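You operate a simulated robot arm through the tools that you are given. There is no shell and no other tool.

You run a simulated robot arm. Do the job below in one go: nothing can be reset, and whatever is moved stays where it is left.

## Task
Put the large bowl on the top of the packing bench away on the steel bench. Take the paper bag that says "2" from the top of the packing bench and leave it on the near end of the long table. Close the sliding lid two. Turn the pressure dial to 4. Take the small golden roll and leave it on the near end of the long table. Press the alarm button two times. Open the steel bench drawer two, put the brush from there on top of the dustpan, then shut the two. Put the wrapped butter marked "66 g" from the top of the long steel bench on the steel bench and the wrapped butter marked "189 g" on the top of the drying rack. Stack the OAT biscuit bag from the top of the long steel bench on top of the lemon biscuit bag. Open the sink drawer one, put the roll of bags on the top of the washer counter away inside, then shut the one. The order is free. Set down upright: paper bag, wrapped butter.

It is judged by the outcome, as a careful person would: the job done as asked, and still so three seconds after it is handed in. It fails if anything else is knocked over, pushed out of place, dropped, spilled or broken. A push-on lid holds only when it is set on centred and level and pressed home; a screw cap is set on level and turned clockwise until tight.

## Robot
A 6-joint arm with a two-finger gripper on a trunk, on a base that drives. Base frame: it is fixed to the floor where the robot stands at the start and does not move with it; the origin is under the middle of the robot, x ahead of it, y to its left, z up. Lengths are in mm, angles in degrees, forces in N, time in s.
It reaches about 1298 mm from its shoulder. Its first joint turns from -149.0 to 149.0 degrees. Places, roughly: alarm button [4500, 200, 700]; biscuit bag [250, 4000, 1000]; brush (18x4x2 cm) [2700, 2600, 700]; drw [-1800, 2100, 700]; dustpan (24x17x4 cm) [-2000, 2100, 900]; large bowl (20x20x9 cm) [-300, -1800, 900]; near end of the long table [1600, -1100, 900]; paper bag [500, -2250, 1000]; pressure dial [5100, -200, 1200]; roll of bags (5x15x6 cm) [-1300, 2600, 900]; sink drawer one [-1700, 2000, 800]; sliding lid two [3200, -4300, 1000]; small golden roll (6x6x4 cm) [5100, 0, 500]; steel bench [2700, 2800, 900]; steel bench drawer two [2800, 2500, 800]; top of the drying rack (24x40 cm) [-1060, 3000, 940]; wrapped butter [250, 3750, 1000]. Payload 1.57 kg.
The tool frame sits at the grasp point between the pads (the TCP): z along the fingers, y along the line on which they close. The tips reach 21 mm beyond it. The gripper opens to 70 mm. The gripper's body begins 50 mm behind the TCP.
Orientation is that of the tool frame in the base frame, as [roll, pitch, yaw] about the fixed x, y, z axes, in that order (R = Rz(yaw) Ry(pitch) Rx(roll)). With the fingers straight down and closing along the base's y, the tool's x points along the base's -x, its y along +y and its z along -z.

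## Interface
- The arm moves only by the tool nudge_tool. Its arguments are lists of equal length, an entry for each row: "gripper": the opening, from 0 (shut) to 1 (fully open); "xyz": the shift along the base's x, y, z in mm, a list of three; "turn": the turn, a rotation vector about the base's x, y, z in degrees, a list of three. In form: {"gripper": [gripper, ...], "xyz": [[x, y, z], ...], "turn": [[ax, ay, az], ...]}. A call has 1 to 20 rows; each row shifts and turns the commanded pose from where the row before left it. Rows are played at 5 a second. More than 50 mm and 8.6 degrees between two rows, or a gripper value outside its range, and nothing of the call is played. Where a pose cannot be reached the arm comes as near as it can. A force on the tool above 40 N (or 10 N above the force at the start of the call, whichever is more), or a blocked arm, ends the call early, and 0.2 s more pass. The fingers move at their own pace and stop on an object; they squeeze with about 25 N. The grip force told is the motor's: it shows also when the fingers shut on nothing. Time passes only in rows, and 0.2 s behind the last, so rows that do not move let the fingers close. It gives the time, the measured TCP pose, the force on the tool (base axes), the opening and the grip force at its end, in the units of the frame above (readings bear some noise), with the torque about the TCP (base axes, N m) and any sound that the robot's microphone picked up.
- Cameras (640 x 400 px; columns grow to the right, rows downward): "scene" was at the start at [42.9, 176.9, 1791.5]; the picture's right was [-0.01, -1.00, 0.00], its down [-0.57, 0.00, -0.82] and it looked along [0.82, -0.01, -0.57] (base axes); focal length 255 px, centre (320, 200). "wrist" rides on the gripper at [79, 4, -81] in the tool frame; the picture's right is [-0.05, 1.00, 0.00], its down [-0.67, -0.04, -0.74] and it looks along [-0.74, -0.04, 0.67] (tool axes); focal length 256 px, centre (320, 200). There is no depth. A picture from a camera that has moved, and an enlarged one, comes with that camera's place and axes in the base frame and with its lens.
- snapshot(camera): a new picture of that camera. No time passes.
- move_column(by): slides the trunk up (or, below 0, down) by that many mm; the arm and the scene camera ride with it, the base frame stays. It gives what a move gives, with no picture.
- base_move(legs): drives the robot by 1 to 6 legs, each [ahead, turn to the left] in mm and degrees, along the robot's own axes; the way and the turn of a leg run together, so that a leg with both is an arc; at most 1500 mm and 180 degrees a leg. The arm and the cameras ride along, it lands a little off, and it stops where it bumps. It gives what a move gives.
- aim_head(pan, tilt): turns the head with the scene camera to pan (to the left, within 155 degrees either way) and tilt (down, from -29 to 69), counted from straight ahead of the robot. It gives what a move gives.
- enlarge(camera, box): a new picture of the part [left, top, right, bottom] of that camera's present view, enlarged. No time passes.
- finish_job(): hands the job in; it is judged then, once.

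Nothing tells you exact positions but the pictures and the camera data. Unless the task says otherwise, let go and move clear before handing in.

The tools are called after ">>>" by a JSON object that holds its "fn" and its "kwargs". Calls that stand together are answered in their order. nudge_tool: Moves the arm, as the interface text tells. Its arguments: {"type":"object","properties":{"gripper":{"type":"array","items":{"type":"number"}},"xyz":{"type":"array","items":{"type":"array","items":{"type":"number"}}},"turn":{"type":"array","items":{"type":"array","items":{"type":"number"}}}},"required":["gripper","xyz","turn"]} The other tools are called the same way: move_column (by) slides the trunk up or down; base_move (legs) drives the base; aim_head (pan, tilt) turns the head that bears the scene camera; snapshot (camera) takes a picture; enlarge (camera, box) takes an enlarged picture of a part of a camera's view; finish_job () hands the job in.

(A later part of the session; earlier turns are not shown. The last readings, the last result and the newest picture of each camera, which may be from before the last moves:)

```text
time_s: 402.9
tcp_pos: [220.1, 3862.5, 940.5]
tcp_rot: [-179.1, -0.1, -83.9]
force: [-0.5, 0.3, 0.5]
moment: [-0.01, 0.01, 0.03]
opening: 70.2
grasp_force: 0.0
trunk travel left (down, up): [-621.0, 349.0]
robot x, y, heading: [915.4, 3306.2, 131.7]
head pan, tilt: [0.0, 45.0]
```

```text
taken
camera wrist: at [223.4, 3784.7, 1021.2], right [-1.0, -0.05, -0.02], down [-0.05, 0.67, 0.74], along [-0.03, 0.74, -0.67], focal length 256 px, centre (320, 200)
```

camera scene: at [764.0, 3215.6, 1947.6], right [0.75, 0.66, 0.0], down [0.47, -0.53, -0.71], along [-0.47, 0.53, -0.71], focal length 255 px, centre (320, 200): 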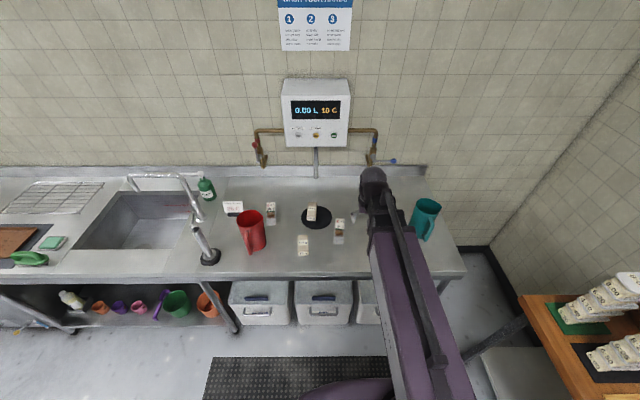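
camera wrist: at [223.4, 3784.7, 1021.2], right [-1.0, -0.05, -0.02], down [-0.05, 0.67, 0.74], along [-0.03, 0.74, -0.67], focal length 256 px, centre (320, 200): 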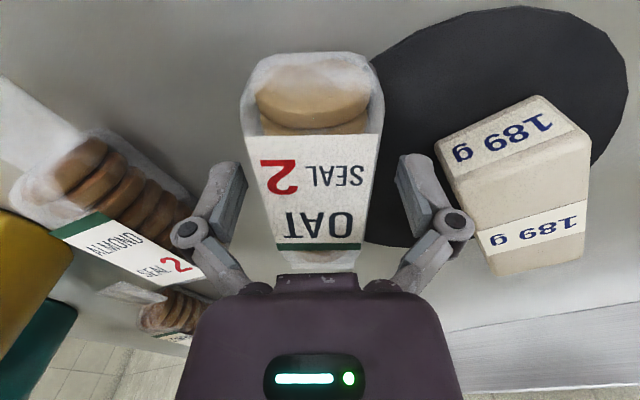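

Now the fingers straddle the bag cleanly. Closing and lifting a little.

>>> {"fn": "nudge_tool", "kwargs": {"gripper": [0.7, 0.3, 0, 0, 0], "xyz": [[0, 0, 0], [0, 0, 0], [0, 0, 0], [0, 0, 0], [0, 0, 0]], "turn": [[0, 0, 0], [0, 0, 0], [0, 0, 0], [0, 0, 0], [0, 0, 0]]}}

>>> {"fn": "move_column", "kwargs": {"by": 60}}

>>> {"fn": "snapshot", "kwargs": {"camera": "wrist"}}

```text
time_s: 404.1
tcp_pos: [220.5, 3863.0, 940.2]
tcp_rot: [-179.1, -0.1, -83.9]
force: [3.9, 1.4, 7.1]
moment: [0.08, -0.09, -0.13]
opening: 51.8
grasp_force: 24.5
trunk travel left (down, up): [-621.0, 349.0]
robot x, y, heading: [915.8, 3303.7, 131.7]
head pan, tilt: [0.0, 45.0]
```

```text
time_s: 405.1
tcp_pos: [220.7, 3864.1, 998.0]
tcp_rot: [-179.1, -0.1, -83.7]
force: [-1.1, 0.4, -3.0]
moment: [0.0, -0.03, 0.0]
opening: 52.1
grasp_force: 25.1
trunk travel left (down, up): [-681.0, 289.0]
robot x, y, heading: [916.9, 3300.1, 131.7]
head pan, tilt: [0.0, 45.0]
```

```text
taken
camera wrist: at [223.0, 3784.9, 1080.9], right [-1.0, -0.05, -0.02], down [-0.05, 0.67, 0.74], along [-0.03, 0.74, -0.67], focal length 256 px, centre (320, 200)
```

wrist: 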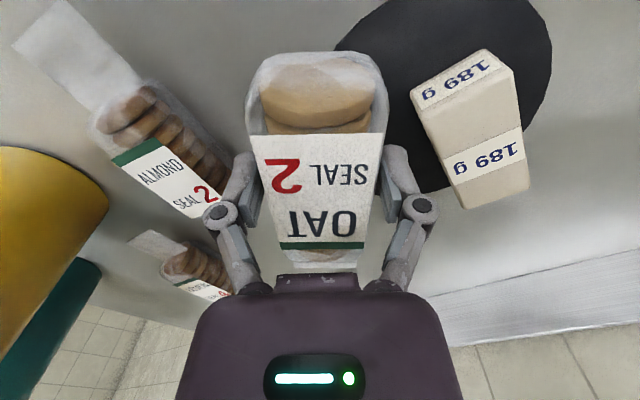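

OAT bag held again. Raising a little (staying clear of the spout) and carrying it over the lemon bag, aligning its axis.

>>> {"fn": "move_column", "kwargs": {"by": 45}}

>>> {"fn": "nudge_tool", "kwargs": {"gripper": [0, 0, 0, 0, 0, 0, 0], "xyz": [[22.8, 39.2, 0], [22.8, 39.2, 0], [22.8, 39.2, 0], [22.8, 39.2, 0], [22.8, 39.2, 0], [22.8, 39.2, 0], [0, 0, 0]], "turn": [[0, 0, 4.73], [0, 0, 4.73], [0, 0, 4.73], [0, 0, 4.73], [0, 0, 4.73], [0, 0, 4.73], [0, 0, 0]]}}

>>> {"fn": "snapshot", "kwargs": {"camera": "wrist"}}

>>> {"fn": "enlarge", "kwargs": {"camera": "scene", "box": [300, 140, 460, 280]}}

```text
time_s: 406.0
tcp_pos: [219.7, 3865.6, 1043.4]
tcp_rot: [-179.1, -0.1, -83.9]
force: [0.0, 1.4, -2.4]
moment: [0.02, -0.01, 0.0]
opening: 51.5
grasp_force: 25.1
trunk travel left (down, up): [-726.0, 244.0]
robot x, y, heading: [921.4, 3300.7, 131.9]
head pan, tilt: [0.0, 45.0]
```

```text
time_s: 407.6
tcp_pos: [356.7, 4100.0, 1044.3]
tcp_rot: [-179.2, -0.2, -55.4]
force: [0.8, -0.7, -1.4]
moment: [-0.06, -0.02, 0.02]
opening: 51.8
grasp_force: 24.7
trunk travel left (down, up): [-726.0, 244.0]
robot x, y, heading: [919.7, 3303.1, 131.7]
head pan, tilt: [0.0, 45.0]
```

```text
taken
camera wrist: at [396.4, 4032.0, 1126.1], right [-0.85, -0.52, -0.02], down [-0.36, 0.56, 0.74], along [-0.38, 0.64, -0.67], focal length 256 px, centre (320, 200)
```

wrist: 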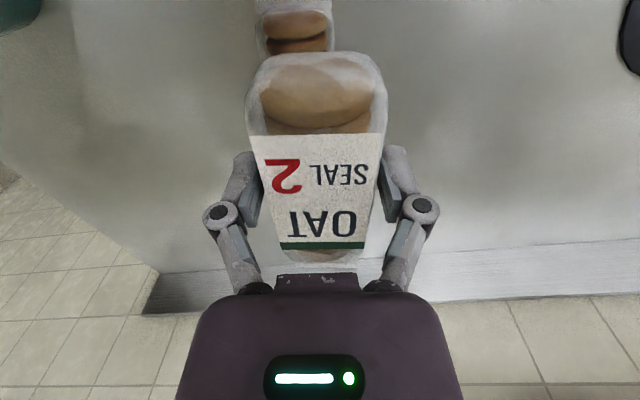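

```text
2.86 times, centred on (380, 210) of scene
camera zoom: at [766.2, 3216.9, 1710.7], right [0.75, 0.66, 0.0], down [0.47, -0.53, -0.71], along [-0.47, 0.53, -0.71], focal length 728 px, centre (149, 171)
```

zoom: 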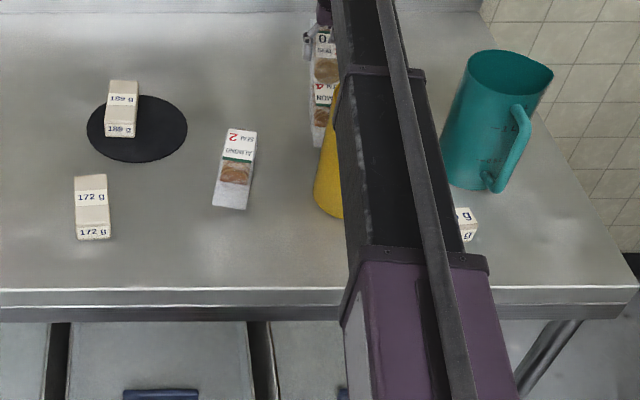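

Lemon's body lies ~5 mm to the robot's right of my line; adjusting and lowering gently.

>>> {"fn": "nudge_tool", "kwargs": {"gripper": [0, 0], "xyz": [[4.1, 2.8, 0], [0, 0, 0]], "turn": [[0, 0, 0], [0, 0, 0]]}}

>>> {"fn": "move_column", "kwargs": {"by": -28}}

>>> {"fn": "move_column", "kwargs": {"by": -5}}

>>> {"fn": "move_column", "kwargs": {"by": -4}}

>>> {"fn": "enlarge", "kwargs": {"camera": "scene", "box": [330, 130, 430, 220]}}

```text
time_s: 408.2
tcp_pos: [360.6, 4102.1, 1044.9]
tcp_rot: [-179.2, -0.1, -55.3]
force: [1.2, -0.6, -2.5]
moment: [-0.02, 0.01, -0.01]
opening: 51.7
grasp_force: 25.1
trunk travel left (down, up): [-726.0, 244.0]
robot x, y, heading: [920.7, 3305.3, 131.6]
head pan, tilt: [0.0, 45.0]
```

```text
time_s: 409.0
tcp_pos: [360.4, 4101.5, 1016.4]
tcp_rot: [-179.1, -0.2, -55.5]
force: [-0.6, -0.3, -1.4]
moment: [0.01, -0.01, 0.04]
opening: 51.6
grasp_force: 24.9
trunk travel left (down, up): [-698.0, 272.0]
robot x, y, heading: [920.1, 3304.4, 131.6]
head pan, tilt: [0.0, 45.0]
```

```text
time_s: 409.5
tcp_pos: [361.0, 4100.8, 1012.0]
tcp_rot: [-179.1, 0.0, -55.5]
force: [-1.2, -0.7, -3.0]
moment: [-0.03, -0.02, -0.02]
opening: 51.8
grasp_force: 24.9
trunk travel left (down, up): [-693.0, 277.0]
robot x, y, heading: [917.5, 3302.2, 131.5]
head pan, tilt: [0.0, 45.0]
```

```text
time_s: 410.0
tcp_pos: [360.1, 4101.9, 1007.3]
tcp_rot: [-179.1, 0.0, -55.5]
force: [-0.1, 0.0, -1.8]
moment: [-0.06, -0.01, 0.01]
opening: 51.4
grasp_force: 24.9
trunk travel left (down, up): [-689.0, 281.0]
robot x, y, heading: [916.7, 3304.3, 131.6]
head pan, tilt: [0.0, 45.0]
```

```text
4.44 times, centred on (380, 175) of scene
camera zoom: at [766.2, 3217.1, 1673.7], right [0.75, 0.66, 0.0], down [0.47, -0.53, -0.71], along [-0.47, 0.53, -0.71], focal length 1132 px, centre (53, 311)
```

zoom: 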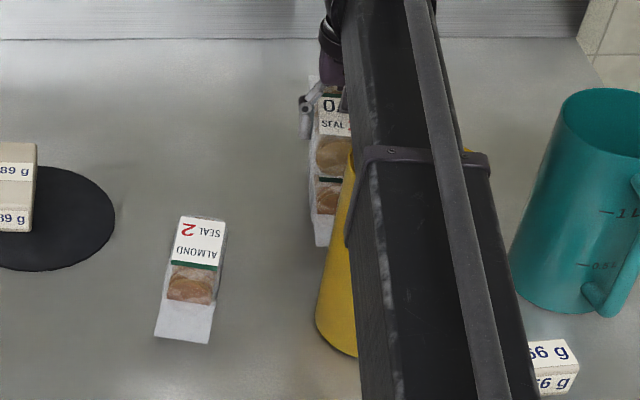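

>>> {"fn": "move_column", "kwargs": {"by": -4}}

>>> {"fn": "move_column", "kwargs": {"by": -4}}

>>> {"fn": "move_column", "kwargs": {"by": -4}}

>>> {"fn": "snapshot", "kwargs": {"camera": "wrist"}}

```text
time_s: 410.6
tcp_pos: [361.0, 4102.3, 1003.2]
tcp_rot: [-179.1, -0.1, -55.5]
force: [-0.1, 0.1, -1.8]
moment: [-0.03, -0.01, 0.01]
opening: 51.7
grasp_force: 25.3
trunk travel left (down, up): [-685.0, 285.0]
robot x, y, heading: [913.4, 3302.4, 131.7]
head pan, tilt: [0.0, 45.0]
```

```text
time_s: 411.1
tcp_pos: [360.7, 4100.9, 999.8]
tcp_rot: [-179.1, 0.0, -55.4]
force: [0.9, 0.9, -1.6]
moment: [-0.02, -0.05, 0.01]
opening: 51.8
grasp_force: 25.2
trunk travel left (down, up): [-681.0, 289.0]
robot x, y, heading: [919.4, 3301.0, 131.7]
head pan, tilt: [0.0, 45.0]
```

```text
time_s: 411.6
tcp_pos: [361.3, 4101.6, 994.1]
tcp_rot: [-179.2, -0.1, -55.5]
force: [-0.4, 0.4, -1.9]
moment: [-0.06, -0.02, 0.01]
opening: 51.6
grasp_force: 24.8
trunk travel left (down, up): [-677.0, 293.0]
robot x, y, heading: [916.8, 3302.2, 131.6]
head pan, tilt: [0.0, 45.0]
```

```text
taken
camera wrist: at [401.0, 4034.1, 1077.0], right [-0.85, -0.52, -0.02], down [-0.36, 0.56, 0.74], along [-0.38, 0.64, -0.67], focal length 256 px, centre (320, 200)
```

wrist: 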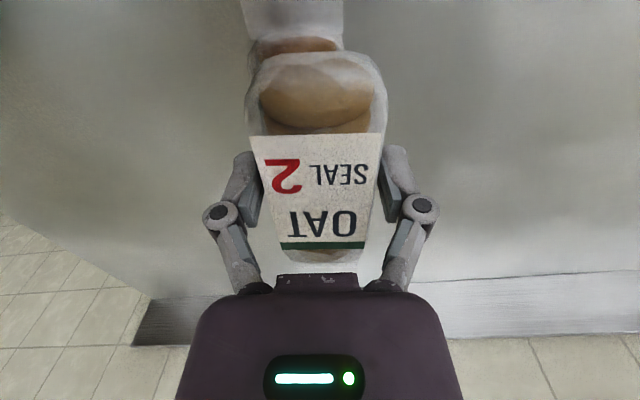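

Still ~6 mm left of the lemon's centreline; shifting 5 mm more and continuing down.

>>> {"fn": "nudge_tool", "kwargs": {"gripper": [0, 0], "xyz": [[4.3, 3, 0], [0, 0, 0]], "turn": [[0, 0, 0], [0, 0, 0]]}}

>>> {"fn": "move_column", "kwargs": {"by": -4}}

>>> {"fn": "move_column", "kwargs": {"by": -4}}

>>> {"fn": "move_column", "kwargs": {"by": -4}}

>>> {"fn": "snapshot", "kwargs": {"camera": "wrist"}}

```text
time_s: 412.2
tcp_pos: [365.2, 4105.9, 995.4]
tcp_rot: [-179.1, -0.1, -55.5]
force: [-0.2, 0.9, -3.1]
moment: [-0.03, -0.04, 0.02]
opening: 51.7
grasp_force: 25.4
trunk travel left (down, up): [-677.0, 293.0]
robot x, y, heading: [917.4, 3302.4, 131.6]
head pan, tilt: [0.0, 45.0]
```

```text
time_s: 412.8
tcp_pos: [364.2, 4104.7, 990.7]
tcp_rot: [-179.2, -0.2, -55.4]
force: [0.1, 0.2, -2.5]
moment: [-0.01, 0.04, 0.0]
opening: 51.5
grasp_force: 25.3
trunk travel left (down, up): [-673.0, 297.0]
robot x, y, heading: [917.2, 3304.6, 131.7]
head pan, tilt: [0.0, 45.0]
```

```text
time_s: 413.3
tcp_pos: [364.9, 4104.8, 987.8]
tcp_rot: [-179.2, -0.1, -55.5]
force: [-0.5, -0.2, -1.8]
moment: [-0.03, 0.02, -0.02]
opening: 51.8
grasp_force: 25.1
trunk travel left (down, up): [-669.0, 301.0]
robot x, y, heading: [913.2, 3306.0, 131.8]
head pan, tilt: [0.0, 45.0]
```

```text
time_s: 413.8
tcp_pos: [365.9, 4104.4, 983.5]
tcp_rot: [-179.1, -0.1, -55.5]
force: [1.1, 0.3, -1.7]
moment: [0.01, 0.04, 0.01]
opening: 51.8
grasp_force: 25.1
trunk travel left (down, up): [-665.0, 305.0]
robot x, y, heading: [917.3, 3301.2, 131.6]
head pan, tilt: [0.0, 45.0]
```

```text
taken
camera wrist: at [405.6, 4037.1, 1065.1], right [-0.85, -0.52, -0.02], down [-0.36, 0.56, 0.74], along [-0.38, 0.64, -0.67], focal length 256 px, centre (320, 200)
```

wrist: 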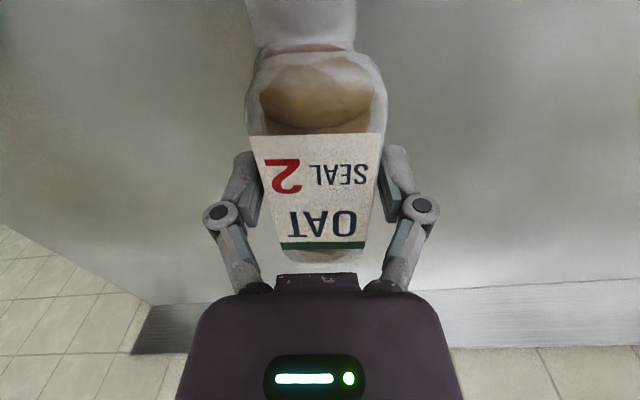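

>>> {"fn": "move_column", "kwargs": {"by": -4}}

>>> {"fn": "move_column", "kwargs": {"by": -4}}

>>> {"fn": "move_column", "kwargs": {"by": -4}}

>>> {"fn": "enlarge", "kwargs": {"camera": "scene", "box": [330, 120, 430, 210]}}

```text
time_s: 414.3
tcp_pos: [365.4, 4104.1, 981.9]
tcp_rot: [-179.1, 0.1, -55.6]
force: [-1.9, 1.7, 13.3]
moment: [0.1, 0.02, -0.04]
opening: 51.8
grasp_force: 24.9
trunk travel left (down, up): [-661.0, 309.0]
robot x, y, heading: [917.1, 3299.0, 131.6]
head pan, tilt: [0.0, 45.0]
```

```text
time_s: 414.9
tcp_pos: [364.6, 4103.2, 975.0]
tcp_rot: [-179.2, 0.1, -55.4]
force: [0.1, -1.0, 11.7]
moment: [-0.03, 0.03, -0.08]
opening: 51.8
grasp_force: 25.5
trunk travel left (down, up): [-657.0, 313.0]
robot x, y, heading: [919.2, 3301.9, 131.6]
head pan, tilt: [0.0, 45.0]
```

```text
time_s: 415.4
tcp_pos: [365.8, 4104.7, 971.6]
tcp_rot: [-179.1, 0.1, -55.6]
force: [0.8, -3.1, 10.8]
moment: [0.03, 0.06, -0.06]
opening: 51.8
grasp_force: 25.2
trunk travel left (down, up): [-653.0, 317.0]
robot x, y, heading: [920.4, 3301.0, 131.9]
head pan, tilt: [0.0, 45.0]
```

```text
4.44 times, centred on (380, 165) of scene
camera zoom: at [767.4, 3215.3, 1637.7], right [0.75, 0.66, 0.0], down [0.47, -0.53, -0.71], along [-0.47, 0.53, -0.71], focal length 1132 px, centre (53, 356)
```

zoom: 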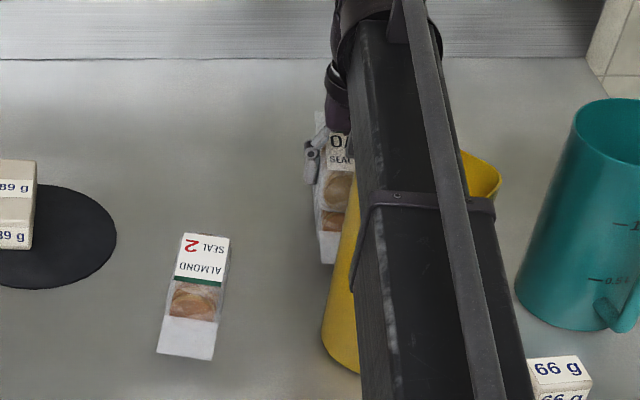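

OAT is resting on lemon. Releasing gently and raising straight up.

>>> {"fn": "nudge_tool", "kwargs": {"gripper": [0.8, 0.9, 1, 1], "xyz": [[0, 0, 0], [0, 0, 0], [0, 0, 0], [0, 0, 0]], "turn": [[0, 0, 0], [0, 0, 0], [0, 0, 0], [0, 0, 0]]}}

>>> {"fn": "move_column", "kwargs": {"by": 90}}

>>> {"fn": "snapshot", "kwargs": {"camera": "wrist"}}

>>> {"fn": "enlarge", "kwargs": {"camera": "scene", "box": [330, 130, 430, 220]}}

```text
time_s: 416.4
tcp_pos: [365.8, 4105.5, 970.9]
tcp_rot: [-179.0, 0.0, -55.5]
force: [-0.9, -0.2, -0.4]
moment: [-0.03, 0.01, -0.01]
opening: 69.7
grasp_force: 0.1
trunk travel left (down, up): [-653.0, 317.0]
robot x, y, heading: [916.7, 3299.1, 131.6]
head pan, tilt: [0.0, 45.0]
```

```text
time_s: 417.6
tcp_pos: [365.6, 4104.9, 1061.5]
tcp_rot: [-179.0, -0.1, -55.5]
force: [1.0, -0.6, -0.8]
moment: [-0.03, 0.03, -0.03]
opening: 69.6
grasp_force: 0.1
trunk travel left (down, up): [-743.0, 227.0]
robot x, y, heading: [917.4, 3305.2, 131.4]
head pan, tilt: [0.0, 45.0]
```

```text
taken
camera wrist: at [405.5, 4037.1, 1143.1], right [-0.85, -0.52, -0.02], down [-0.36, 0.56, 0.74], along [-0.38, 0.64, -0.67], focal length 256 px, centre (320, 200)
```

wrist: 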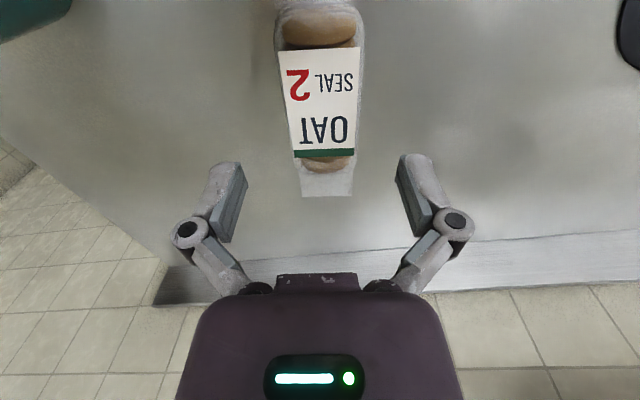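

```text
4.44 times, centred on (380, 175) of scene
camera zoom: at [766.3, 3216.9, 1727.7], right [0.75, 0.66, 0.0], down [0.47, -0.53, -0.71], along [-0.47, 0.53, -0.71], focal length 1132 px, centre (53, 311)
```

zoom: 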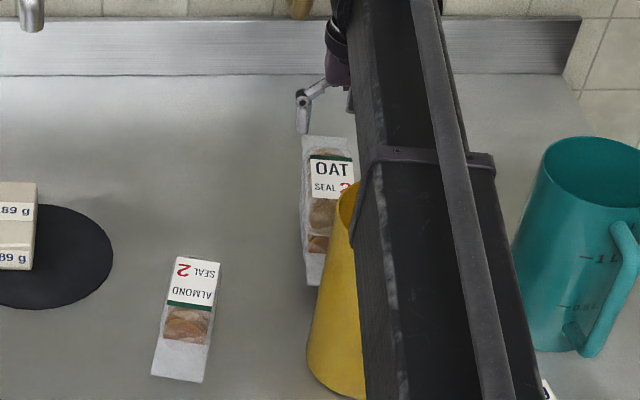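

The stack stands well. Next the 189 g butter, which lies under the spout: I'll retract, then approach with the tool tilted ~25° so the wrist stays clear of the spout.

>>> {"fn": "move_column", "kwargs": {"by": 40}}

>>> {"fn": "nudge_tool", "kwargs": {"gripper": [1, 1, 1, 1, 1, 1, 1, 1, 1, 1, 1], "xyz": [[-5, -46, 0], [-5, -46, 0], [-5, -46, 0], [-5, -46, 0], [-5, -46, 0], [-5, -46, 0], [-5, -46, 0], [-20, -25, 0], [0, 0, 5], [0, 0, 5], [0, 0, 5]], "turn": [[0, 0, 1], [0, 0, 1], [0, 0, 1], [0, 0, 1], [0, 0, 1], [0, 0, 1], [0, 0, 0.8], [0, 0, 0], [6.3, 5.55, 0], [6.3, 5.55, 0], [6.3, 5.55, 0]]}}

>>> {"fn": "snapshot", "kwargs": {"camera": "wrist"}}

>>> {"fn": "enlarge", "kwargs": {"camera": "scene", "box": [220, 150, 440, 290]}}

```text
time_s: 418.5
tcp_pos: [365.9, 4105.0, 1101.3]
tcp_rot: [-179.1, -0.1, -55.5]
force: [-0.2, 0.1, 0.6]
moment: [0.01, -0.01, 0.02]
opening: 69.9
grasp_force: 0.0
trunk travel left (down, up): [-783.0, 187.0]
robot x, y, heading: [917.5, 3304.2, 131.5]
head pan, tilt: [0.0, 45.0]
```

```text
time_s: 420.9
tcp_pos: [311.5, 3759.2, 1119.0]
tcp_rot: [-179.1, 25.3, -48.7]
force: [0.4, -0.8, -0.1]
moment: [0.0, 0.0, -0.03]
opening: 70.0
grasp_force: 0.0
trunk travel left (down, up): [-783.0, 187.0]
robot x, y, heading: [919.1, 3303.9, 131.8]
head pan, tilt: [0.0, 45.0]
```

```text
taken
camera wrist: at [377.5, 3676.0, 1159.6], right [-0.79, -0.62, 0.01], down [-0.17, 0.23, 0.96], along [-0.59, 0.75, -0.28], focal length 256 px, centre (320, 200)
```

wrist: 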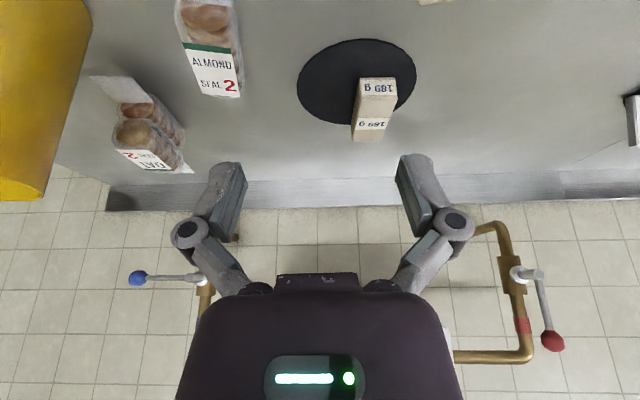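

```text
2.86 times, centred on (330, 220) of scene
camera zoom: at [766.9, 3216.3, 1767.8], right [0.75, 0.66, 0.0], down [0.47, -0.53, -0.71], along [-0.47, 0.53, -0.71], focal length 728 px, centre (291, 143)
```

zoom: 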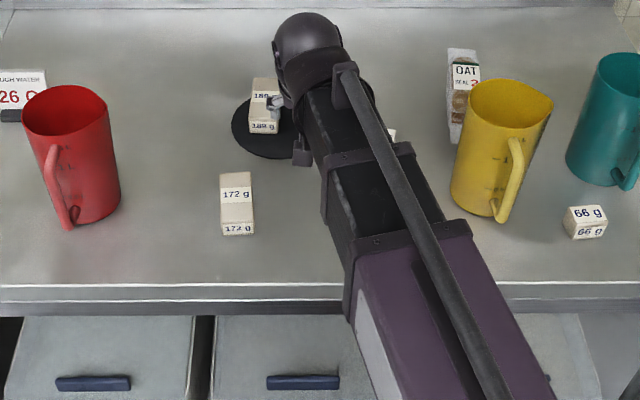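

Butter position confirmed at (102, 3886). Lowering here first, then sliding in under the spout height.

>>> {"fn": "move_column", "kwargs": {"by": -129}}

>>> {"fn": "nudge_tool", "kwargs": {"gripper": [1, 1, 1, 1, 1], "xyz": [[-38.7, 21.8, 0], [-38.7, 21.8, 0], [-38.7, 21.8, 0], [-38.7, 21.8, 0], [-38.7, 21.8, 0]], "turn": [[0, 0, 0], [0, 0, 0], [0, 0, 0], [0, 0, 0], [0, 0, 0]]}}

>>> {"fn": "snapshot", "kwargs": {"camera": "wrist"}}

>>> {"fn": "enlarge", "kwargs": {"camera": "scene", "box": [220, 100, 400, 240]}}

```text
time_s: 422.5
tcp_pos: [310.1, 3760.7, 990.9]
tcp_rot: [-179.0, 25.1, -48.7]
force: [-0.2, 0.1, -0.3]
moment: [0.0, 0.0, 0.01]
opening: 70.0
grasp_force: 0.1
trunk travel left (down, up): [-654.0, 316.0]
robot x, y, heading: [917.6, 3301.8, 131.7]
head pan, tilt: [0.0, 45.0]
```

```text
time_s: 423.7
tcp_pos: [117.0, 3870.5, 989.1]
tcp_rot: [-179.1, 25.2, -48.5]
force: [-0.3, 0.7, -0.2]
moment: [0.03, -0.02, 0.01]
opening: 69.8
grasp_force: 0.1
trunk travel left (down, up): [-654.0, 316.0]
robot x, y, heading: [919.0, 3299.8, 131.8]
head pan, tilt: [0.0, 45.0]
```

```text
taken
camera wrist: at [183.3, 3787.6, 1029.9], right [-0.79, -0.62, 0.01], down [-0.17, 0.23, 0.96], along [-0.59, 0.75, -0.29], focal length 256 px, centre (320, 200)
```

wrist: 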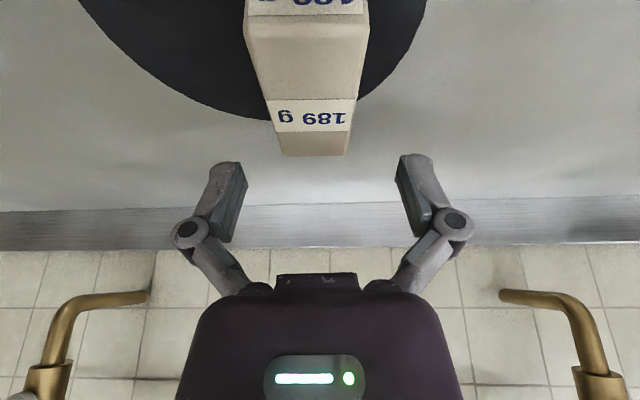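

```text
2.86 times, centred on (310, 170) of scene
camera zoom: at [765.8, 3217.1, 1638.7], right [0.75, 0.66, 0.0], down [0.47, -0.53, -0.71], along [-0.47, 0.53, -0.71], focal length 728 px, centre (349, 286)
```

zoom: 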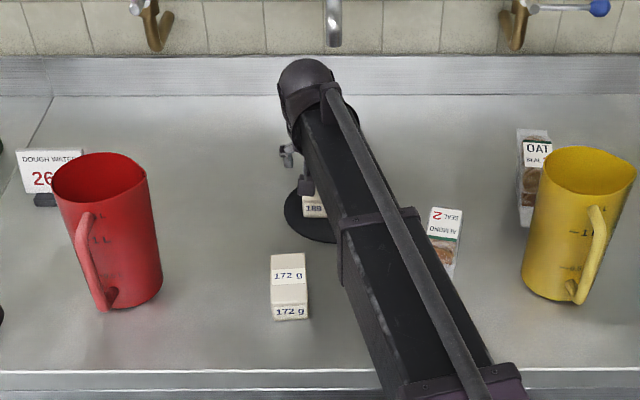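

>>> {"fn": "nudge_tool", "kwargs": {"gripper": [1, 1], "xyz": [[4.3, 3.4, 0], [0, 0, 0]], "turn": [[0, 0, 0], [0, 0, 0]]}}

>>> {"fn": "move_column", "kwargs": {"by": -38}}

>>> {"fn": "snapshot", "kwargs": {"camera": "wrist"}}

```text
time_s: 424.3
tcp_pos: [123.4, 3871.9, 990.0]
tcp_rot: [-179.1, 25.1, -48.8]
force: [0.0, 0.3, -0.9]
moment: [-0.01, 0.0, -0.03]
opening: 70.2
grasp_force: 0.1
trunk travel left (down, up): [-654.0, 316.0]
robot x, y, heading: [919.0, 3301.4, 131.8]
head pan, tilt: [0.0, 45.0]
```

```text
time_s: 425.1
tcp_pos: [123.1, 3873.5, 951.4]
tcp_rot: [-179.0, 25.1, -48.7]
force: [-0.5, -0.4, 0.1]
moment: [0.01, 0.03, -0.01]
opening: 70.0
grasp_force: 0.0
trunk travel left (down, up): [-616.0, 354.0]
robot x, y, heading: [920.8, 3304.4, 132.0]
head pan, tilt: [0.0, 45.0]
```

```text
taken
camera wrist: at [188.8, 3789.9, 992.4], right [-0.79, -0.62, 0.01], down [-0.17, 0.23, 0.96], along [-0.59, 0.75, -0.29], focal length 256 px, centre (320, 200)
```

wrist: 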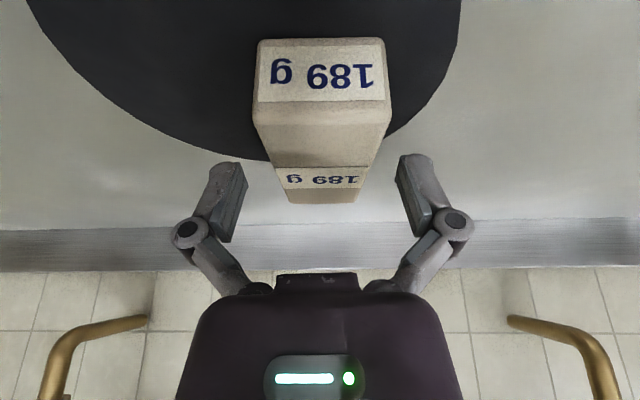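

>>> {"fn": "move_column", "kwargs": {"by": -20}}

>>> {"fn": "nudge_tool", "kwargs": {"gripper": [0.6, 0.3, 0, 0], "xyz": [[0, 0, 0], [0, 0, 0], [0, 0, 0], [0, 0, 0]], "turn": [[0, 0, 0], [0, 0, 0], [0, 0, 0], [0, 0, 0]]}}

>>> {"fn": "move_column", "kwargs": {"by": 40}}

>>> {"fn": "snapshot", "kwargs": {"camera": "wrist"}}

```text
time_s: 425.8
tcp_pos: [123.1, 3872.6, 933.1]
tcp_rot: [-179.1, 25.1, -48.7]
force: [0.5, 0.1, 0.8]
moment: [-0.02, 0.01, -0.01]
opening: 70.0
grasp_force: 0.1
trunk travel left (down, up): [-596.0, 374.0]
robot x, y, heading: [916.0, 3303.2, 131.7]
head pan, tilt: [0.0, 45.0]
```

```text
time_s: 426.8
tcp_pos: [123.0, 3872.4, 933.1]
tcp_rot: [-179.0, 25.2, -48.6]
force: [-2.5, -2.9, 6.4]
moment: [-0.19, 0.18, -0.12]
opening: 49.8
grasp_force: 25.1
trunk travel left (down, up): [-596.0, 374.0]
robot x, y, heading: [914.5, 3300.0, 132.0]
head pan, tilt: [0.0, 45.0]
```

```text
time_s: 427.6
tcp_pos: [122.1, 3872.8, 972.1]
tcp_rot: [-179.1, 25.1, -48.8]
force: [0.1, 0.9, -2.2]
moment: [-0.04, -0.02, -0.02]
opening: 49.8
grasp_force: 25.0
trunk travel left (down, up): [-636.0, 334.0]
robot x, y, heading: [919.0, 3306.9, 131.6]
head pan, tilt: [0.0, 45.0]
```

```text
taken
camera wrist: at [188.5, 3790.1, 1012.1], right [-0.79, -0.62, 0.01], down [-0.17, 0.23, 0.96], along [-0.59, 0.75, -0.29], focal length 256 px, centre (320, 200)
```

wrist: 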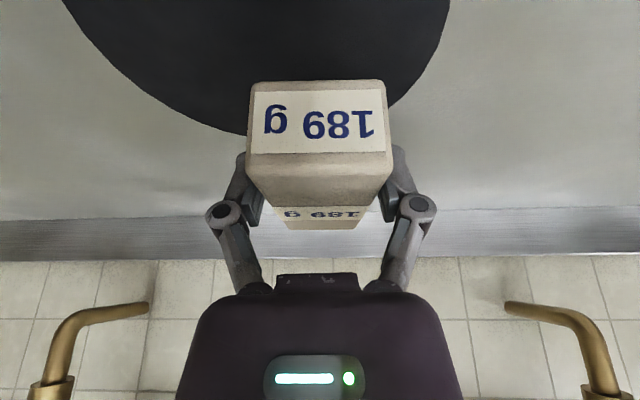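

189 g butter is held level. Raising a bit, retracting toward the robot, then driving along to the drying rack.

>>> {"fn": "move_column", "kwargs": {"by": 45}}

>>> {"fn": "nudge_tool", "kwargs": {"gripper": [0, 0, 0, 0, 0, 0, 0, 0, 0], "xyz": [[36, -26, 0], [36, -26, 0], [36, -26, 0], [36, -26, 0], [36, -26, 0], [36, -26, 0], [36, -26, 0], [36, -26, 0], [30, -21, 0]], "turn": [[0, 0, 0], [0, 0, 0], [0, 0, 0], [0, 0, 0], [0, 0, 0], [0, 0, 0], [0, 0, 0], [0, 0, 0], [0, 0, 0]]}}

>>> {"fn": "snapshot", "kwargs": {"camera": "wrist"}}

```text
time_s: 428.5
tcp_pos: [121.8, 3872.3, 1017.2]
tcp_rot: [-179.1, 25.1, -48.8]
force: [1.0, -0.4, -1.7]
moment: [-0.04, -0.05, -0.02]
opening: 49.9
grasp_force: 25.5
trunk travel left (down, up): [-681.0, 289.0]
robot x, y, heading: [919.1, 3302.0, 131.4]
head pan, tilt: [0.0, 45.0]
```

```text
time_s: 430.5
tcp_pos: [418.5, 3659.5, 1015.6]
tcp_rot: [-178.9, 25.1, -48.6]
force: [0.1, 0.4, -2.4]
moment: [-0.05, -0.03, 0.01]
opening: 49.7
grasp_force: 25.3
out of reach, approached as far as the arm can: row 9
trunk travel left (down, up): [-681.0, 289.0]
robot x, y, heading: [918.3, 3302.3, 131.8]
head pan, tilt: [0.0, 45.0]
```

```text
taken
camera wrist: at [485.0, 3576.0, 1057.1], right [-0.79, -0.62, 0.01], down [-0.17, 0.23, 0.96], along [-0.59, 0.75, -0.29], focal length 256 px, centre (320, 200)
```

wrist: 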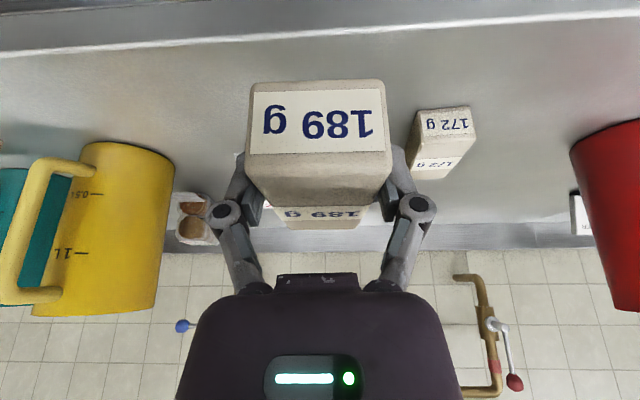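

>>> {"fn": "move_column", "kwargs": {"by": 150}}

>>> {"fn": "base_move", "kwargs": {"legs": [[-150, 0], [0, 83], [850, 0], [795, 0], [0, -83]]}}

>>> {"fn": "snapshot", "kwargs": {"camera": "scene"}}

>>> {"fn": "snapshot", "kwargs": {"camera": "wrist"}}

```text
time_s: 432.2
tcp_pos: [419.7, 3659.0, 1167.7]
tcp_rot: [-179.1, 25.0, -48.7]
force: [0.3, 0.0, -2.2]
moment: [-0.07, -0.01, -0.04]
opening: 49.6
grasp_force: 25.0
trunk travel left (down, up): [-831.0, 139.0]
robot x, y, heading: [917.7, 3303.0, 131.6]
head pan, tilt: [0.0, 45.0]
```

```text
time_s: 454.2
tcp_pos: [-842.9, 2607.9, 1167.6]
tcp_rot: [-179.1, 25.2, -48.7]
force: [0.3, -0.2, -0.4]
moment: [0.0, -0.03, 0.02]
opening: 49.9
grasp_force: 24.9
trunk travel left (down, up): [-831.0, 139.0]
robot x, y, heading: [-321.2, 2272.3, 132.3]
head pan, tilt: [0.0, 45.0]
```

```text
taken
camera scene: at [-470.5, 2186.5, 1815.7], right [0.74, 0.67, 0.0], down [0.47, -0.53, -0.71], along [-0.47, 0.53, -0.71], focal length 255 px, centre (320, 200)
```

scene: 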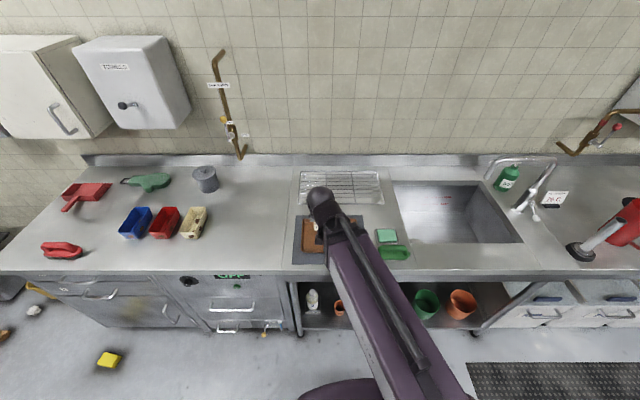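

```text
taken
camera wrist: at [-777.1, 2525.1, 1207.8], right [-0.79, -0.62, 0.01], down [-0.17, 0.23, 0.96], along [-0.59, 0.75, -0.29], focal length 256 px, centre (320, 200)
```

wrist: 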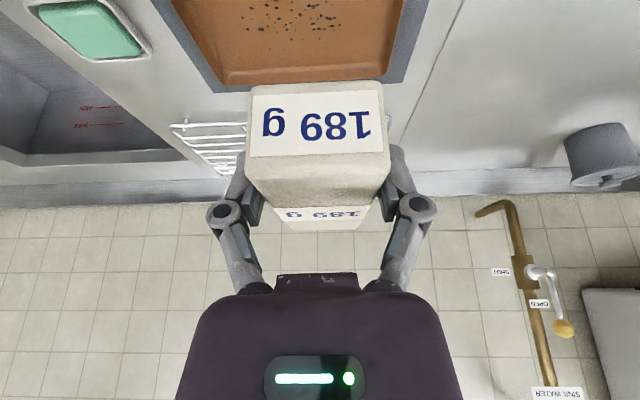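

The rack is straight ahead, centre ≈ (-1046, 2979). Moving the butter over it.

>>> {"fn": "nudge_tool", "kwargs": {"gripper": [0, 0, 0, 0, 0, 0, 0, 0, 0], "xyz": [[-20.6, 39.1, 0], [-20.6, 39.1, 0], [-20.6, 39.1, 0], [-20.6, 39.1, 0], [-20.6, 39.1, 0], [-20.6, 39.1, 0], [-20.6, 39.1, 0], [-20.6, 39.1, 0], [-20.6, 39.1, 0]], "turn": [[0, 0, 0], [0, 0, 0], [0, 0, 0], [0, 0, 0], [0, 0, 0], [0, 0, 0], [0, 0, 0], [0, 0, 0], [0, 0, 0]]}}

>>> {"fn": "move_column", "kwargs": {"by": -140}}

>>> {"fn": "snapshot", "kwargs": {"camera": "wrist"}}

>>> {"fn": "enlarge", "kwargs": {"camera": "scene", "box": [250, 80, 430, 220]}}

```text
time_s: 456.2
tcp_pos: [-1031.6, 2963.5, 1165.0]
tcp_rot: [-179.1, 24.9, -48.7]
force: [-0.4, 0.7, -2.5]
moment: [-0.06, -0.04, -0.01]
opening: 49.5
grasp_force: 25.6
trunk travel left (down, up): [-831.0, 139.0]
robot x, y, heading: [-324.6, 2273.2, 131.9]
head pan, tilt: [0.0, 45.0]
```

```text
time_s: 457.9
tcp_pos: [-1030.6, 2962.2, 1027.0]
tcp_rot: [-179.0, 24.9, -48.8]
force: [0.6, 0.0, -1.6]
moment: [0.0, -0.04, -0.05]
opening: 49.6
grasp_force: 24.8
trunk travel left (down, up): [-691.0, 279.0]
robot x, y, heading: [-322.1, 2275.0, 132.1]
head pan, tilt: [0.0, 45.0]
```

```text
taken
camera wrist: at [-964.1, 2879.1, 1067.3], right [-0.79, -0.62, 0.01], down [-0.17, 0.23, 0.96], along [-0.59, 0.75, -0.29], focal length 256 px, centre (320, 200)
```

wrist: 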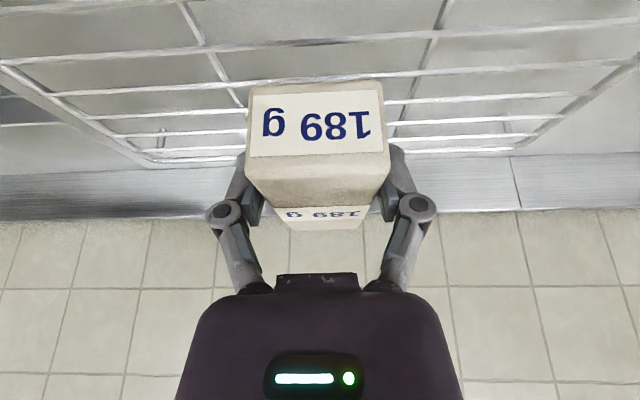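

```text
2.86 times, centred on (340, 150) of scene
camera zoom: at [-471.0, 2188.3, 1675.8], right [0.74, 0.67, 0.0], down [0.47, -0.53, -0.71], along [-0.47, 0.53, -0.71], focal length 728 px, centre (263, 343)
```

zoom: 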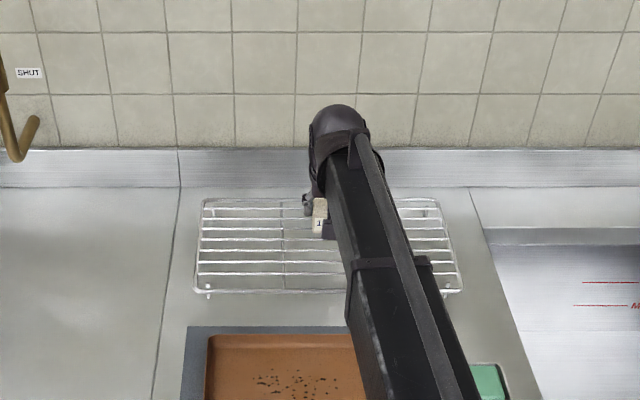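

Centred over the rack. Lowering in small steps.

>>> {"fn": "move_column", "kwargs": {"by": -38}}

>>> {"fn": "move_column", "kwargs": {"by": -5}}

>>> {"fn": "move_column", "kwargs": {"by": -5}}

>>> {"fn": "move_column", "kwargs": {"by": -4}}

```text
time_s: 458.7
tcp_pos: [-1029.7, 2961.3, 988.0]
tcp_rot: [-179.1, 24.9, -48.8]
force: [-0.4, -0.1, -1.8]
moment: [-0.05, -0.04, 0.0]
opening: 49.5
grasp_force: 25.0
trunk travel left (down, up): [-653.0, 317.0]
robot x, y, heading: [-322.0, 2280.4, 132.0]
head pan, tilt: [0.0, 45.0]
```

```text
time_s: 459.2
tcp_pos: [-1030.4, 2962.1, 983.4]
tcp_rot: [-179.1, 25.0, -48.7]
force: [-0.7, -1.0, -1.6]
moment: [0.0, 0.01, 0.01]
opening: 49.6
grasp_force: 25.1
trunk travel left (down, up): [-648.0, 322.0]
robot x, y, heading: [-320.1, 2274.6, 131.7]
head pan, tilt: [0.0, 45.0]
```

```text
time_s: 459.8
tcp_pos: [-1030.3, 2962.4, 979.5]
tcp_rot: [-179.2, 25.1, -48.9]
force: [0.0, -0.5, -1.8]
moment: [-0.05, -0.02, 0.01]
opening: 49.7
grasp_force: 25.1
trunk travel left (down, up): [-643.0, 327.0]
robot x, y, heading: [-324.0, 2273.8, 132.2]
head pan, tilt: [0.0, 45.0]
```

```text
time_s: 460.3
tcp_pos: [-1030.2, 2963.4, 974.4]
tcp_rot: [-179.0, 25.0, -48.8]
force: [0.0, 0.0, -0.8]
moment: [-0.02, 0.02, 0.0]
opening: 49.4
grasp_force: 24.9
trunk travel left (down, up): [-639.0, 331.0]
robot x, y, heading: [-323.1, 2272.9, 131.9]
head pan, tilt: [0.0, 45.0]
```

>>> {"fn": "move_column", "kwargs": {"by": -4}}

>>> {"fn": "move_column", "kwargs": {"by": -4}}

>>> {"fn": "snapshot", "kwargs": {"camera": "wrist"}}

```text
time_s: 460.8
tcp_pos: [-1030.1, 2961.9, 970.4]
tcp_rot: [-179.2, 24.9, -48.9]
force: [-0.6, -0.3, -1.9]
moment: [-0.01, -0.05, -0.03]
opening: 49.6
grasp_force: 25.3
trunk travel left (down, up): [-635.0, 335.0]
robot x, y, heading: [-319.3, 2276.5, 132.1]
head pan, tilt: [0.0, 45.0]
```

```text
time_s: 461.4
tcp_pos: [-1028.8, 2961.8, 967.0]
tcp_rot: [-179.0, 24.9, -48.9]
force: [-0.2, -0.1, -2.4]
moment: [-0.02, -0.03, 0.02]
opening: 49.4
grasp_force: 25.3
trunk travel left (down, up): [-631.0, 339.0]
robot x, y, heading: [-322.5, 2275.1, 132.1]
head pan, tilt: [0.0, 45.0]
```

```text
taken
camera wrist: at [-964.1, 2879.2, 1007.2], right [-0.79, -0.62, 0.01], down [-0.17, 0.23, 0.96], along [-0.59, 0.75, -0.29], focal length 256 px, centre (320, 200)
```

wrist: 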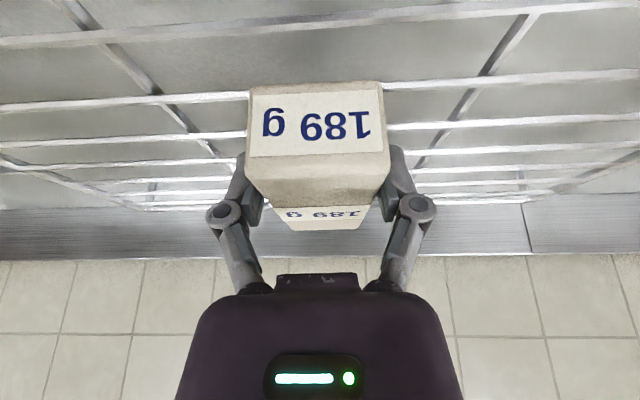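

>>> {"fn": "move_column", "kwargs": {"by": -4}}

>>> {"fn": "move_column", "kwargs": {"by": -4}}

>>> {"fn": "move_column", "kwargs": {"by": -4}}

```text
time_s: 461.9
tcp_pos: [-1029.4, 2963.0, 964.3]
tcp_rot: [-179.1, 25.1, -48.8]
force: [-3.5, 4.3, 15.6]
moment: [0.31, 0.32, -0.14]
opening: 49.9
grasp_force: 25.3
trunk travel left (down, up): [-627.0, 343.0]
robot x, y, heading: [-320.3, 2275.7, 132.1]
head pan, tilt: [0.0, 45.0]
```

```text
time_s: 462.4
tcp_pos: [-1029.0, 2961.5, 960.4]
tcp_rot: [-179.1, 25.1, -48.8]
force: [-0.9, 1.9, 14.8]
moment: [0.27, 0.31, -0.13]
opening: 49.6
grasp_force: 24.5
trunk travel left (down, up): [-623.0, 347.0]
robot x, y, heading: [-320.3, 2274.6, 131.9]
head pan, tilt: [0.0, 45.0]
```

```text
time_s: 462.9
tcp_pos: [-1028.9, 2960.5, 956.2]
tcp_rot: [-179.1, 25.1, -48.8]
force: [2.1, -1.4, 13.6]
moment: [0.26, 0.25, -0.17]
opening: 49.9
grasp_force: 24.8
trunk travel left (down, up): [-619.0, 351.0]
robot x, y, heading: [-323.5, 2271.0, 131.9]
head pan, tilt: [0.0, 45.0]
```

Contact. Releasing and lifting off.

>>> {"fn": "nudge_tool", "kwargs": {"gripper": [0.8, 0.9, 1, 1], "xyz": [[0, 0, 0], [0, 0, 0], [0, 0, 0], [0, 0, 0]], "turn": [[0, 0, 0], [0, 0, 0], [0, 0, 0], [0, 0, 0]]}}

>>> {"fn": "move_column", "kwargs": {"by": 120}}

>>> {"fn": "snapshot", "kwargs": {"camera": "wrist"}}

>>> {"fn": "enlarge", "kwargs": {"camera": "scene", "box": [250, 100, 430, 240]}}

```text
time_s: 463.9
tcp_pos: [-1030.3, 2961.0, 954.5]
tcp_rot: [-179.0, 25.0, -48.8]
force: [-0.1, -0.1, 1.0]
moment: [0.01, 0.02, 0.01]
opening: 70.0
grasp_force: 0.0
trunk travel left (down, up): [-619.0, 351.0]
robot x, y, heading: [-322.9, 2278.6, 132.0]
head pan, tilt: [0.0, 45.0]
```

```text
time_s: 465.4
tcp_pos: [-1030.1, 2961.8, 1074.4]
tcp_rot: [-179.1, 25.0, -48.9]
force: [0.7, 0.7, 0.6]
moment: [-0.01, 0.03, -0.01]
opening: 70.2
grasp_force: 0.0
trunk travel left (down, up): [-739.0, 231.0]
robot x, y, heading: [-323.3, 2275.8, 132.0]
head pan, tilt: [0.0, 45.0]
```

```text
taken
camera wrist: at [-964.1, 2879.1, 1115.3], right [-0.79, -0.62, 0.01], down [-0.17, 0.23, 0.96], along [-0.59, 0.75, -0.29], focal length 256 px, centre (320, 200)
```

wrist: 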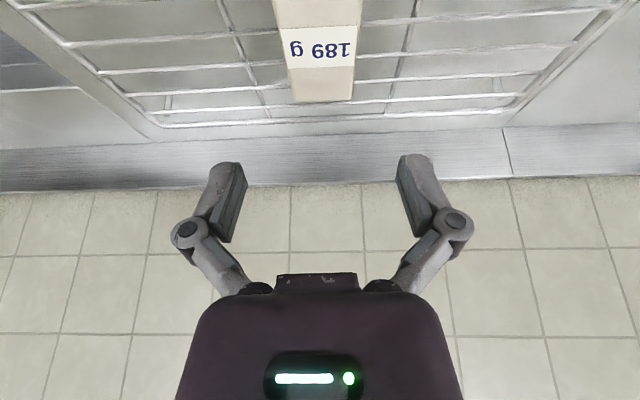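

```text
2.86 times, centred on (340, 170) of scene
camera zoom: at [-471.1, 2188.2, 1723.7], right [0.74, 0.67, 0.0], down [0.47, -0.53, -0.71], along [-0.47, 0.53, -0.71], focal length 728 px, centre (263, 286)
```

zoom: 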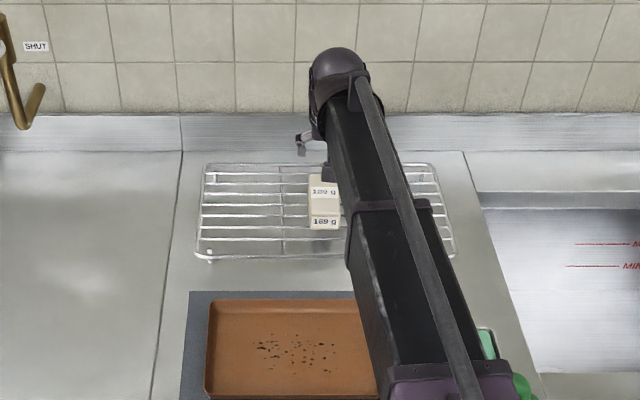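

189 g butter rests on the rack. Retracting, straightening the tool, and driving back for the 66 g butter.

>>> {"fn": "nudge_tool", "kwargs": {"gripper": [1, 1, 1, 1, 1, 1, 1, 1, 1, 1, 1], "xyz": [[32, -31, 0], [32, -31, 0], [32, -31, 0], [32, -31, 0], [32, -31, 0], [32, -31, 0], [32, -31, 0], [32, -31, 0], [0, 0, -5], [0, 0, -5], [0, 0, -5]], "turn": [[0, 0, 0], [0, 0, 0], [0, 0, 0], [0, 0, 0], [0, 0, 0], [0, 0, 0], [0, 0, 0], [0, 0, 0], [-6.3, -5.55, 0], [-6.3, -5.55, 0], [-6.2, -5.4, 0]]}}

>>> {"fn": "move_column", "kwargs": {"by": 100}}

>>> {"fn": "base_move", "kwargs": {"legs": [[0, -92], [890, 0], [885, 0], [0, 92]]}}

>>> {"fn": "snapshot", "kwargs": {"camera": "scene"}}

>>> {"fn": "snapshot", "kwargs": {"camera": "wrist"}}

```text
time_s: 467.9
tcp_pos: [-775.3, 2713.7, 1056.8]
tcp_rot: [-179.0, -0.2, -48.7]
force: [0.7, 1.0, 0.0]
moment: [0.02, -0.01, -0.01]
opening: 69.8
grasp_force: 0.1
out of reach, approached as far as the arm can: row 9
trunk travel left (down, up): [-739.0, 231.0]
robot x, y, heading: [-323.5, 2277.0, 132.1]
head pan, tilt: [0.0, 45.0]
```

```text
time_s: 469.2
tcp_pos: [-775.2, 2713.8, 1157.5]
tcp_rot: [-179.2, 0.0, -48.8]
force: [0.1, 0.0, 0.5]
moment: [-0.05, -0.02, 0.0]
opening: 70.0
grasp_force: 0.1
trunk travel left (down, up): [-839.0, 131.0]
robot x, y, heading: [-318.1, 2277.1, 132.1]
head pan, tilt: [0.0, 45.0]
```

```text
time_s: 491.6
tcp_pos: [559.2, 3849.6, 1157.0]
tcp_rot: [-178.9, 0.0, -49.0]
force: [-1.2, 0.1, -0.3]
moment: [0.06, -0.13, -0.12]
opening: 70.1
grasp_force: 0.1
trunk travel left (down, up): [-839.0, 131.0]
robot x, y, heading: [993.5, 3387.6, 131.8]
head pan, tilt: [0.0, 45.0]
```

```text
taken
camera scene: at [840.3, 3304.5, 1823.6], right [0.75, 0.67, 0.0], down [0.47, -0.53, -0.71], along [-0.47, 0.53, -0.71], focal length 255 px, centre (320, 200)
```

scene: 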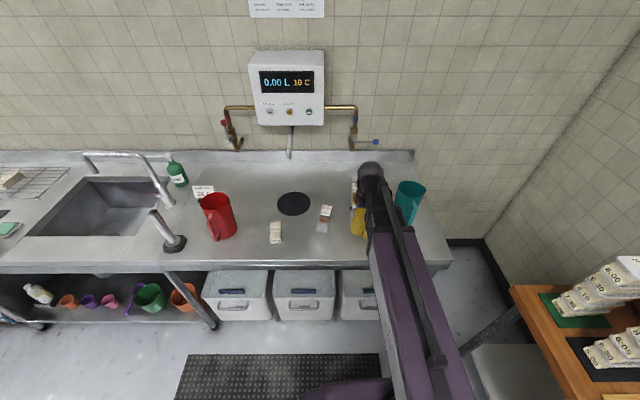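

```text
taken
camera wrist: at [607.3, 3786.6, 1238.7], right [-0.79, -0.62, -0.02], down [-0.42, 0.52, 0.75], along [-0.45, 0.6, -0.67], focal length 256 px, centre (320, 200)
```

wrist: 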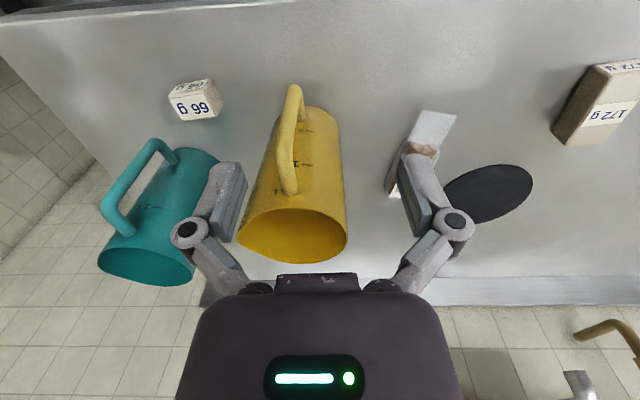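

Moving over the 66 g butter (≈ (638, 4004)) and looking closely.

>>> {"fn": "nudge_tool", "kwargs": {"gripper": [1, 1, 1, 1], "xyz": [[19.5, 38.5, 0], [19.5, 38.5, 0], [19.5, 38.5, 0], [19.5, 38.5, 0]], "turn": [[0, 0, 0], [0, 0, 0], [0, 0, 0], [0, 0, 0]]}}

>>> {"fn": "snapshot", "kwargs": {"camera": "wrist"}}

>>> {"fn": "enlarge", "kwargs": {"camera": "wrist", "box": [240, 0, 400, 100]}}

```text
time_s: 492.6
tcp_pos: [638.7, 4005.1, 1157.3]
tcp_rot: [-179.0, 0.0, -48.8]
force: [-0.3, -0.3, -0.2]
moment: [-0.02, 0.02, 0.01]
opening: 70.3
grasp_force: 0.1
trunk travel left (down, up): [-839.0, 131.0]
robot x, y, heading: [991.6, 3388.8, 131.6]
head pan, tilt: [0.0, 45.0]
```

```text
taken
camera wrist: at [687.4, 3941.0, 1238.9], right [-0.79, -0.62, -0.02], down [-0.42, 0.52, 0.75], along [-0.45, 0.59, -0.67], focal length 256 px, centre (320, 200)
```

wrist: 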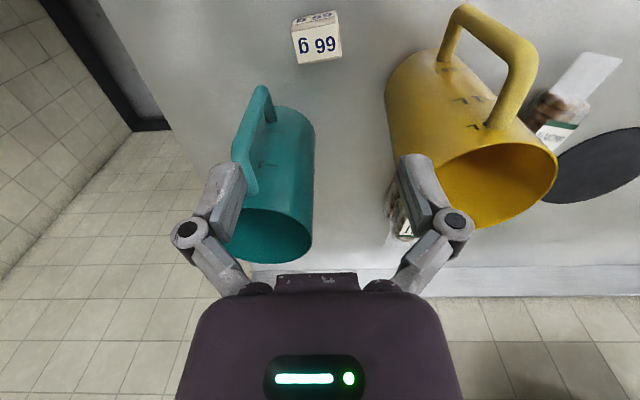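

```text
4.00 times, centred on (320, 50) of wrist
camera zoom: at [687.4, 3941.0, 1238.9], right [-0.79, -0.62, -0.02], down [-0.42, 0.52, 0.75], along [-0.45, 0.59, -0.67], focal length 1024 px, centre (320, 800)
```

zoom: 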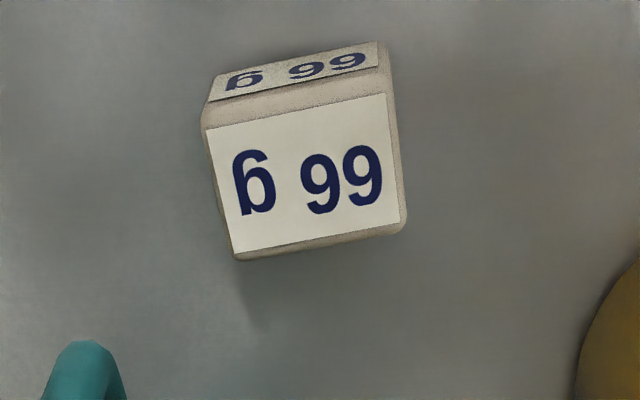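

66 g block centre ≈ (633, 4015), slightly rotated. Aligning and descending.

>>> {"fn": "nudge_tool", "kwargs": {"gripper": [1, 1], "xyz": [[-6, 10, 0], [0, 0, 0]], "turn": [[0, 0, 6.2], [0, 0, 0]]}}

>>> {"fn": "move_column", "kwargs": {"by": -170}}

>>> {"fn": "snapshot", "kwargs": {"camera": "wrist"}}

```text
time_s: 493.2
tcp_pos: [632.8, 4012.6, 1158.0]
tcp_rot: [-178.9, 0.0, -42.6]
force: [0.5, 0.3, 0.7]
moment: [-0.02, 0.03, 0.01]
opening: 70.2
grasp_force: 0.1
trunk travel left (down, up): [-839.0, 131.0]
robot x, y, heading: [994.7, 3388.3, 131.7]
head pan, tilt: [0.0, 45.0]
```

```text
time_s: 495.1
tcp_pos: [632.6, 4014.1, 986.8]
tcp_rot: [-178.9, 0.0, -42.7]
force: [-0.6, 0.2, 0.1]
moment: [0.0, -0.03, -0.02]
opening: 70.2
grasp_force: 0.1
trunk travel left (down, up): [-669.0, 301.0]
robot x, y, heading: [991.1, 3394.9, 131.7]
head pan, tilt: [0.0, 45.0]
```

```text
taken
camera wrist: at [687.6, 3955.8, 1069.2], right [-0.72, -0.7, -0.02], down [-0.47, 0.47, 0.75], along [-0.51, 0.54, -0.67], focal length 256 px, centre (320, 200)
```

wrist: 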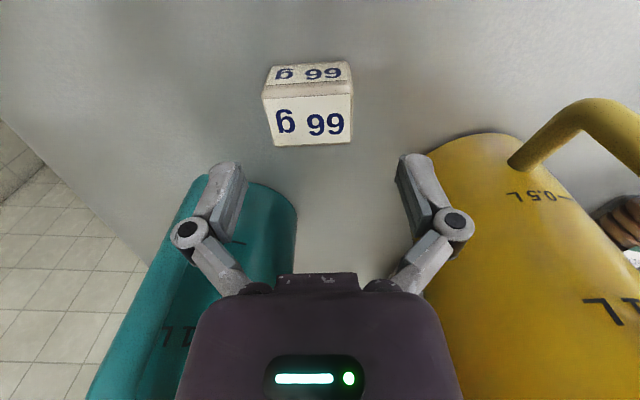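

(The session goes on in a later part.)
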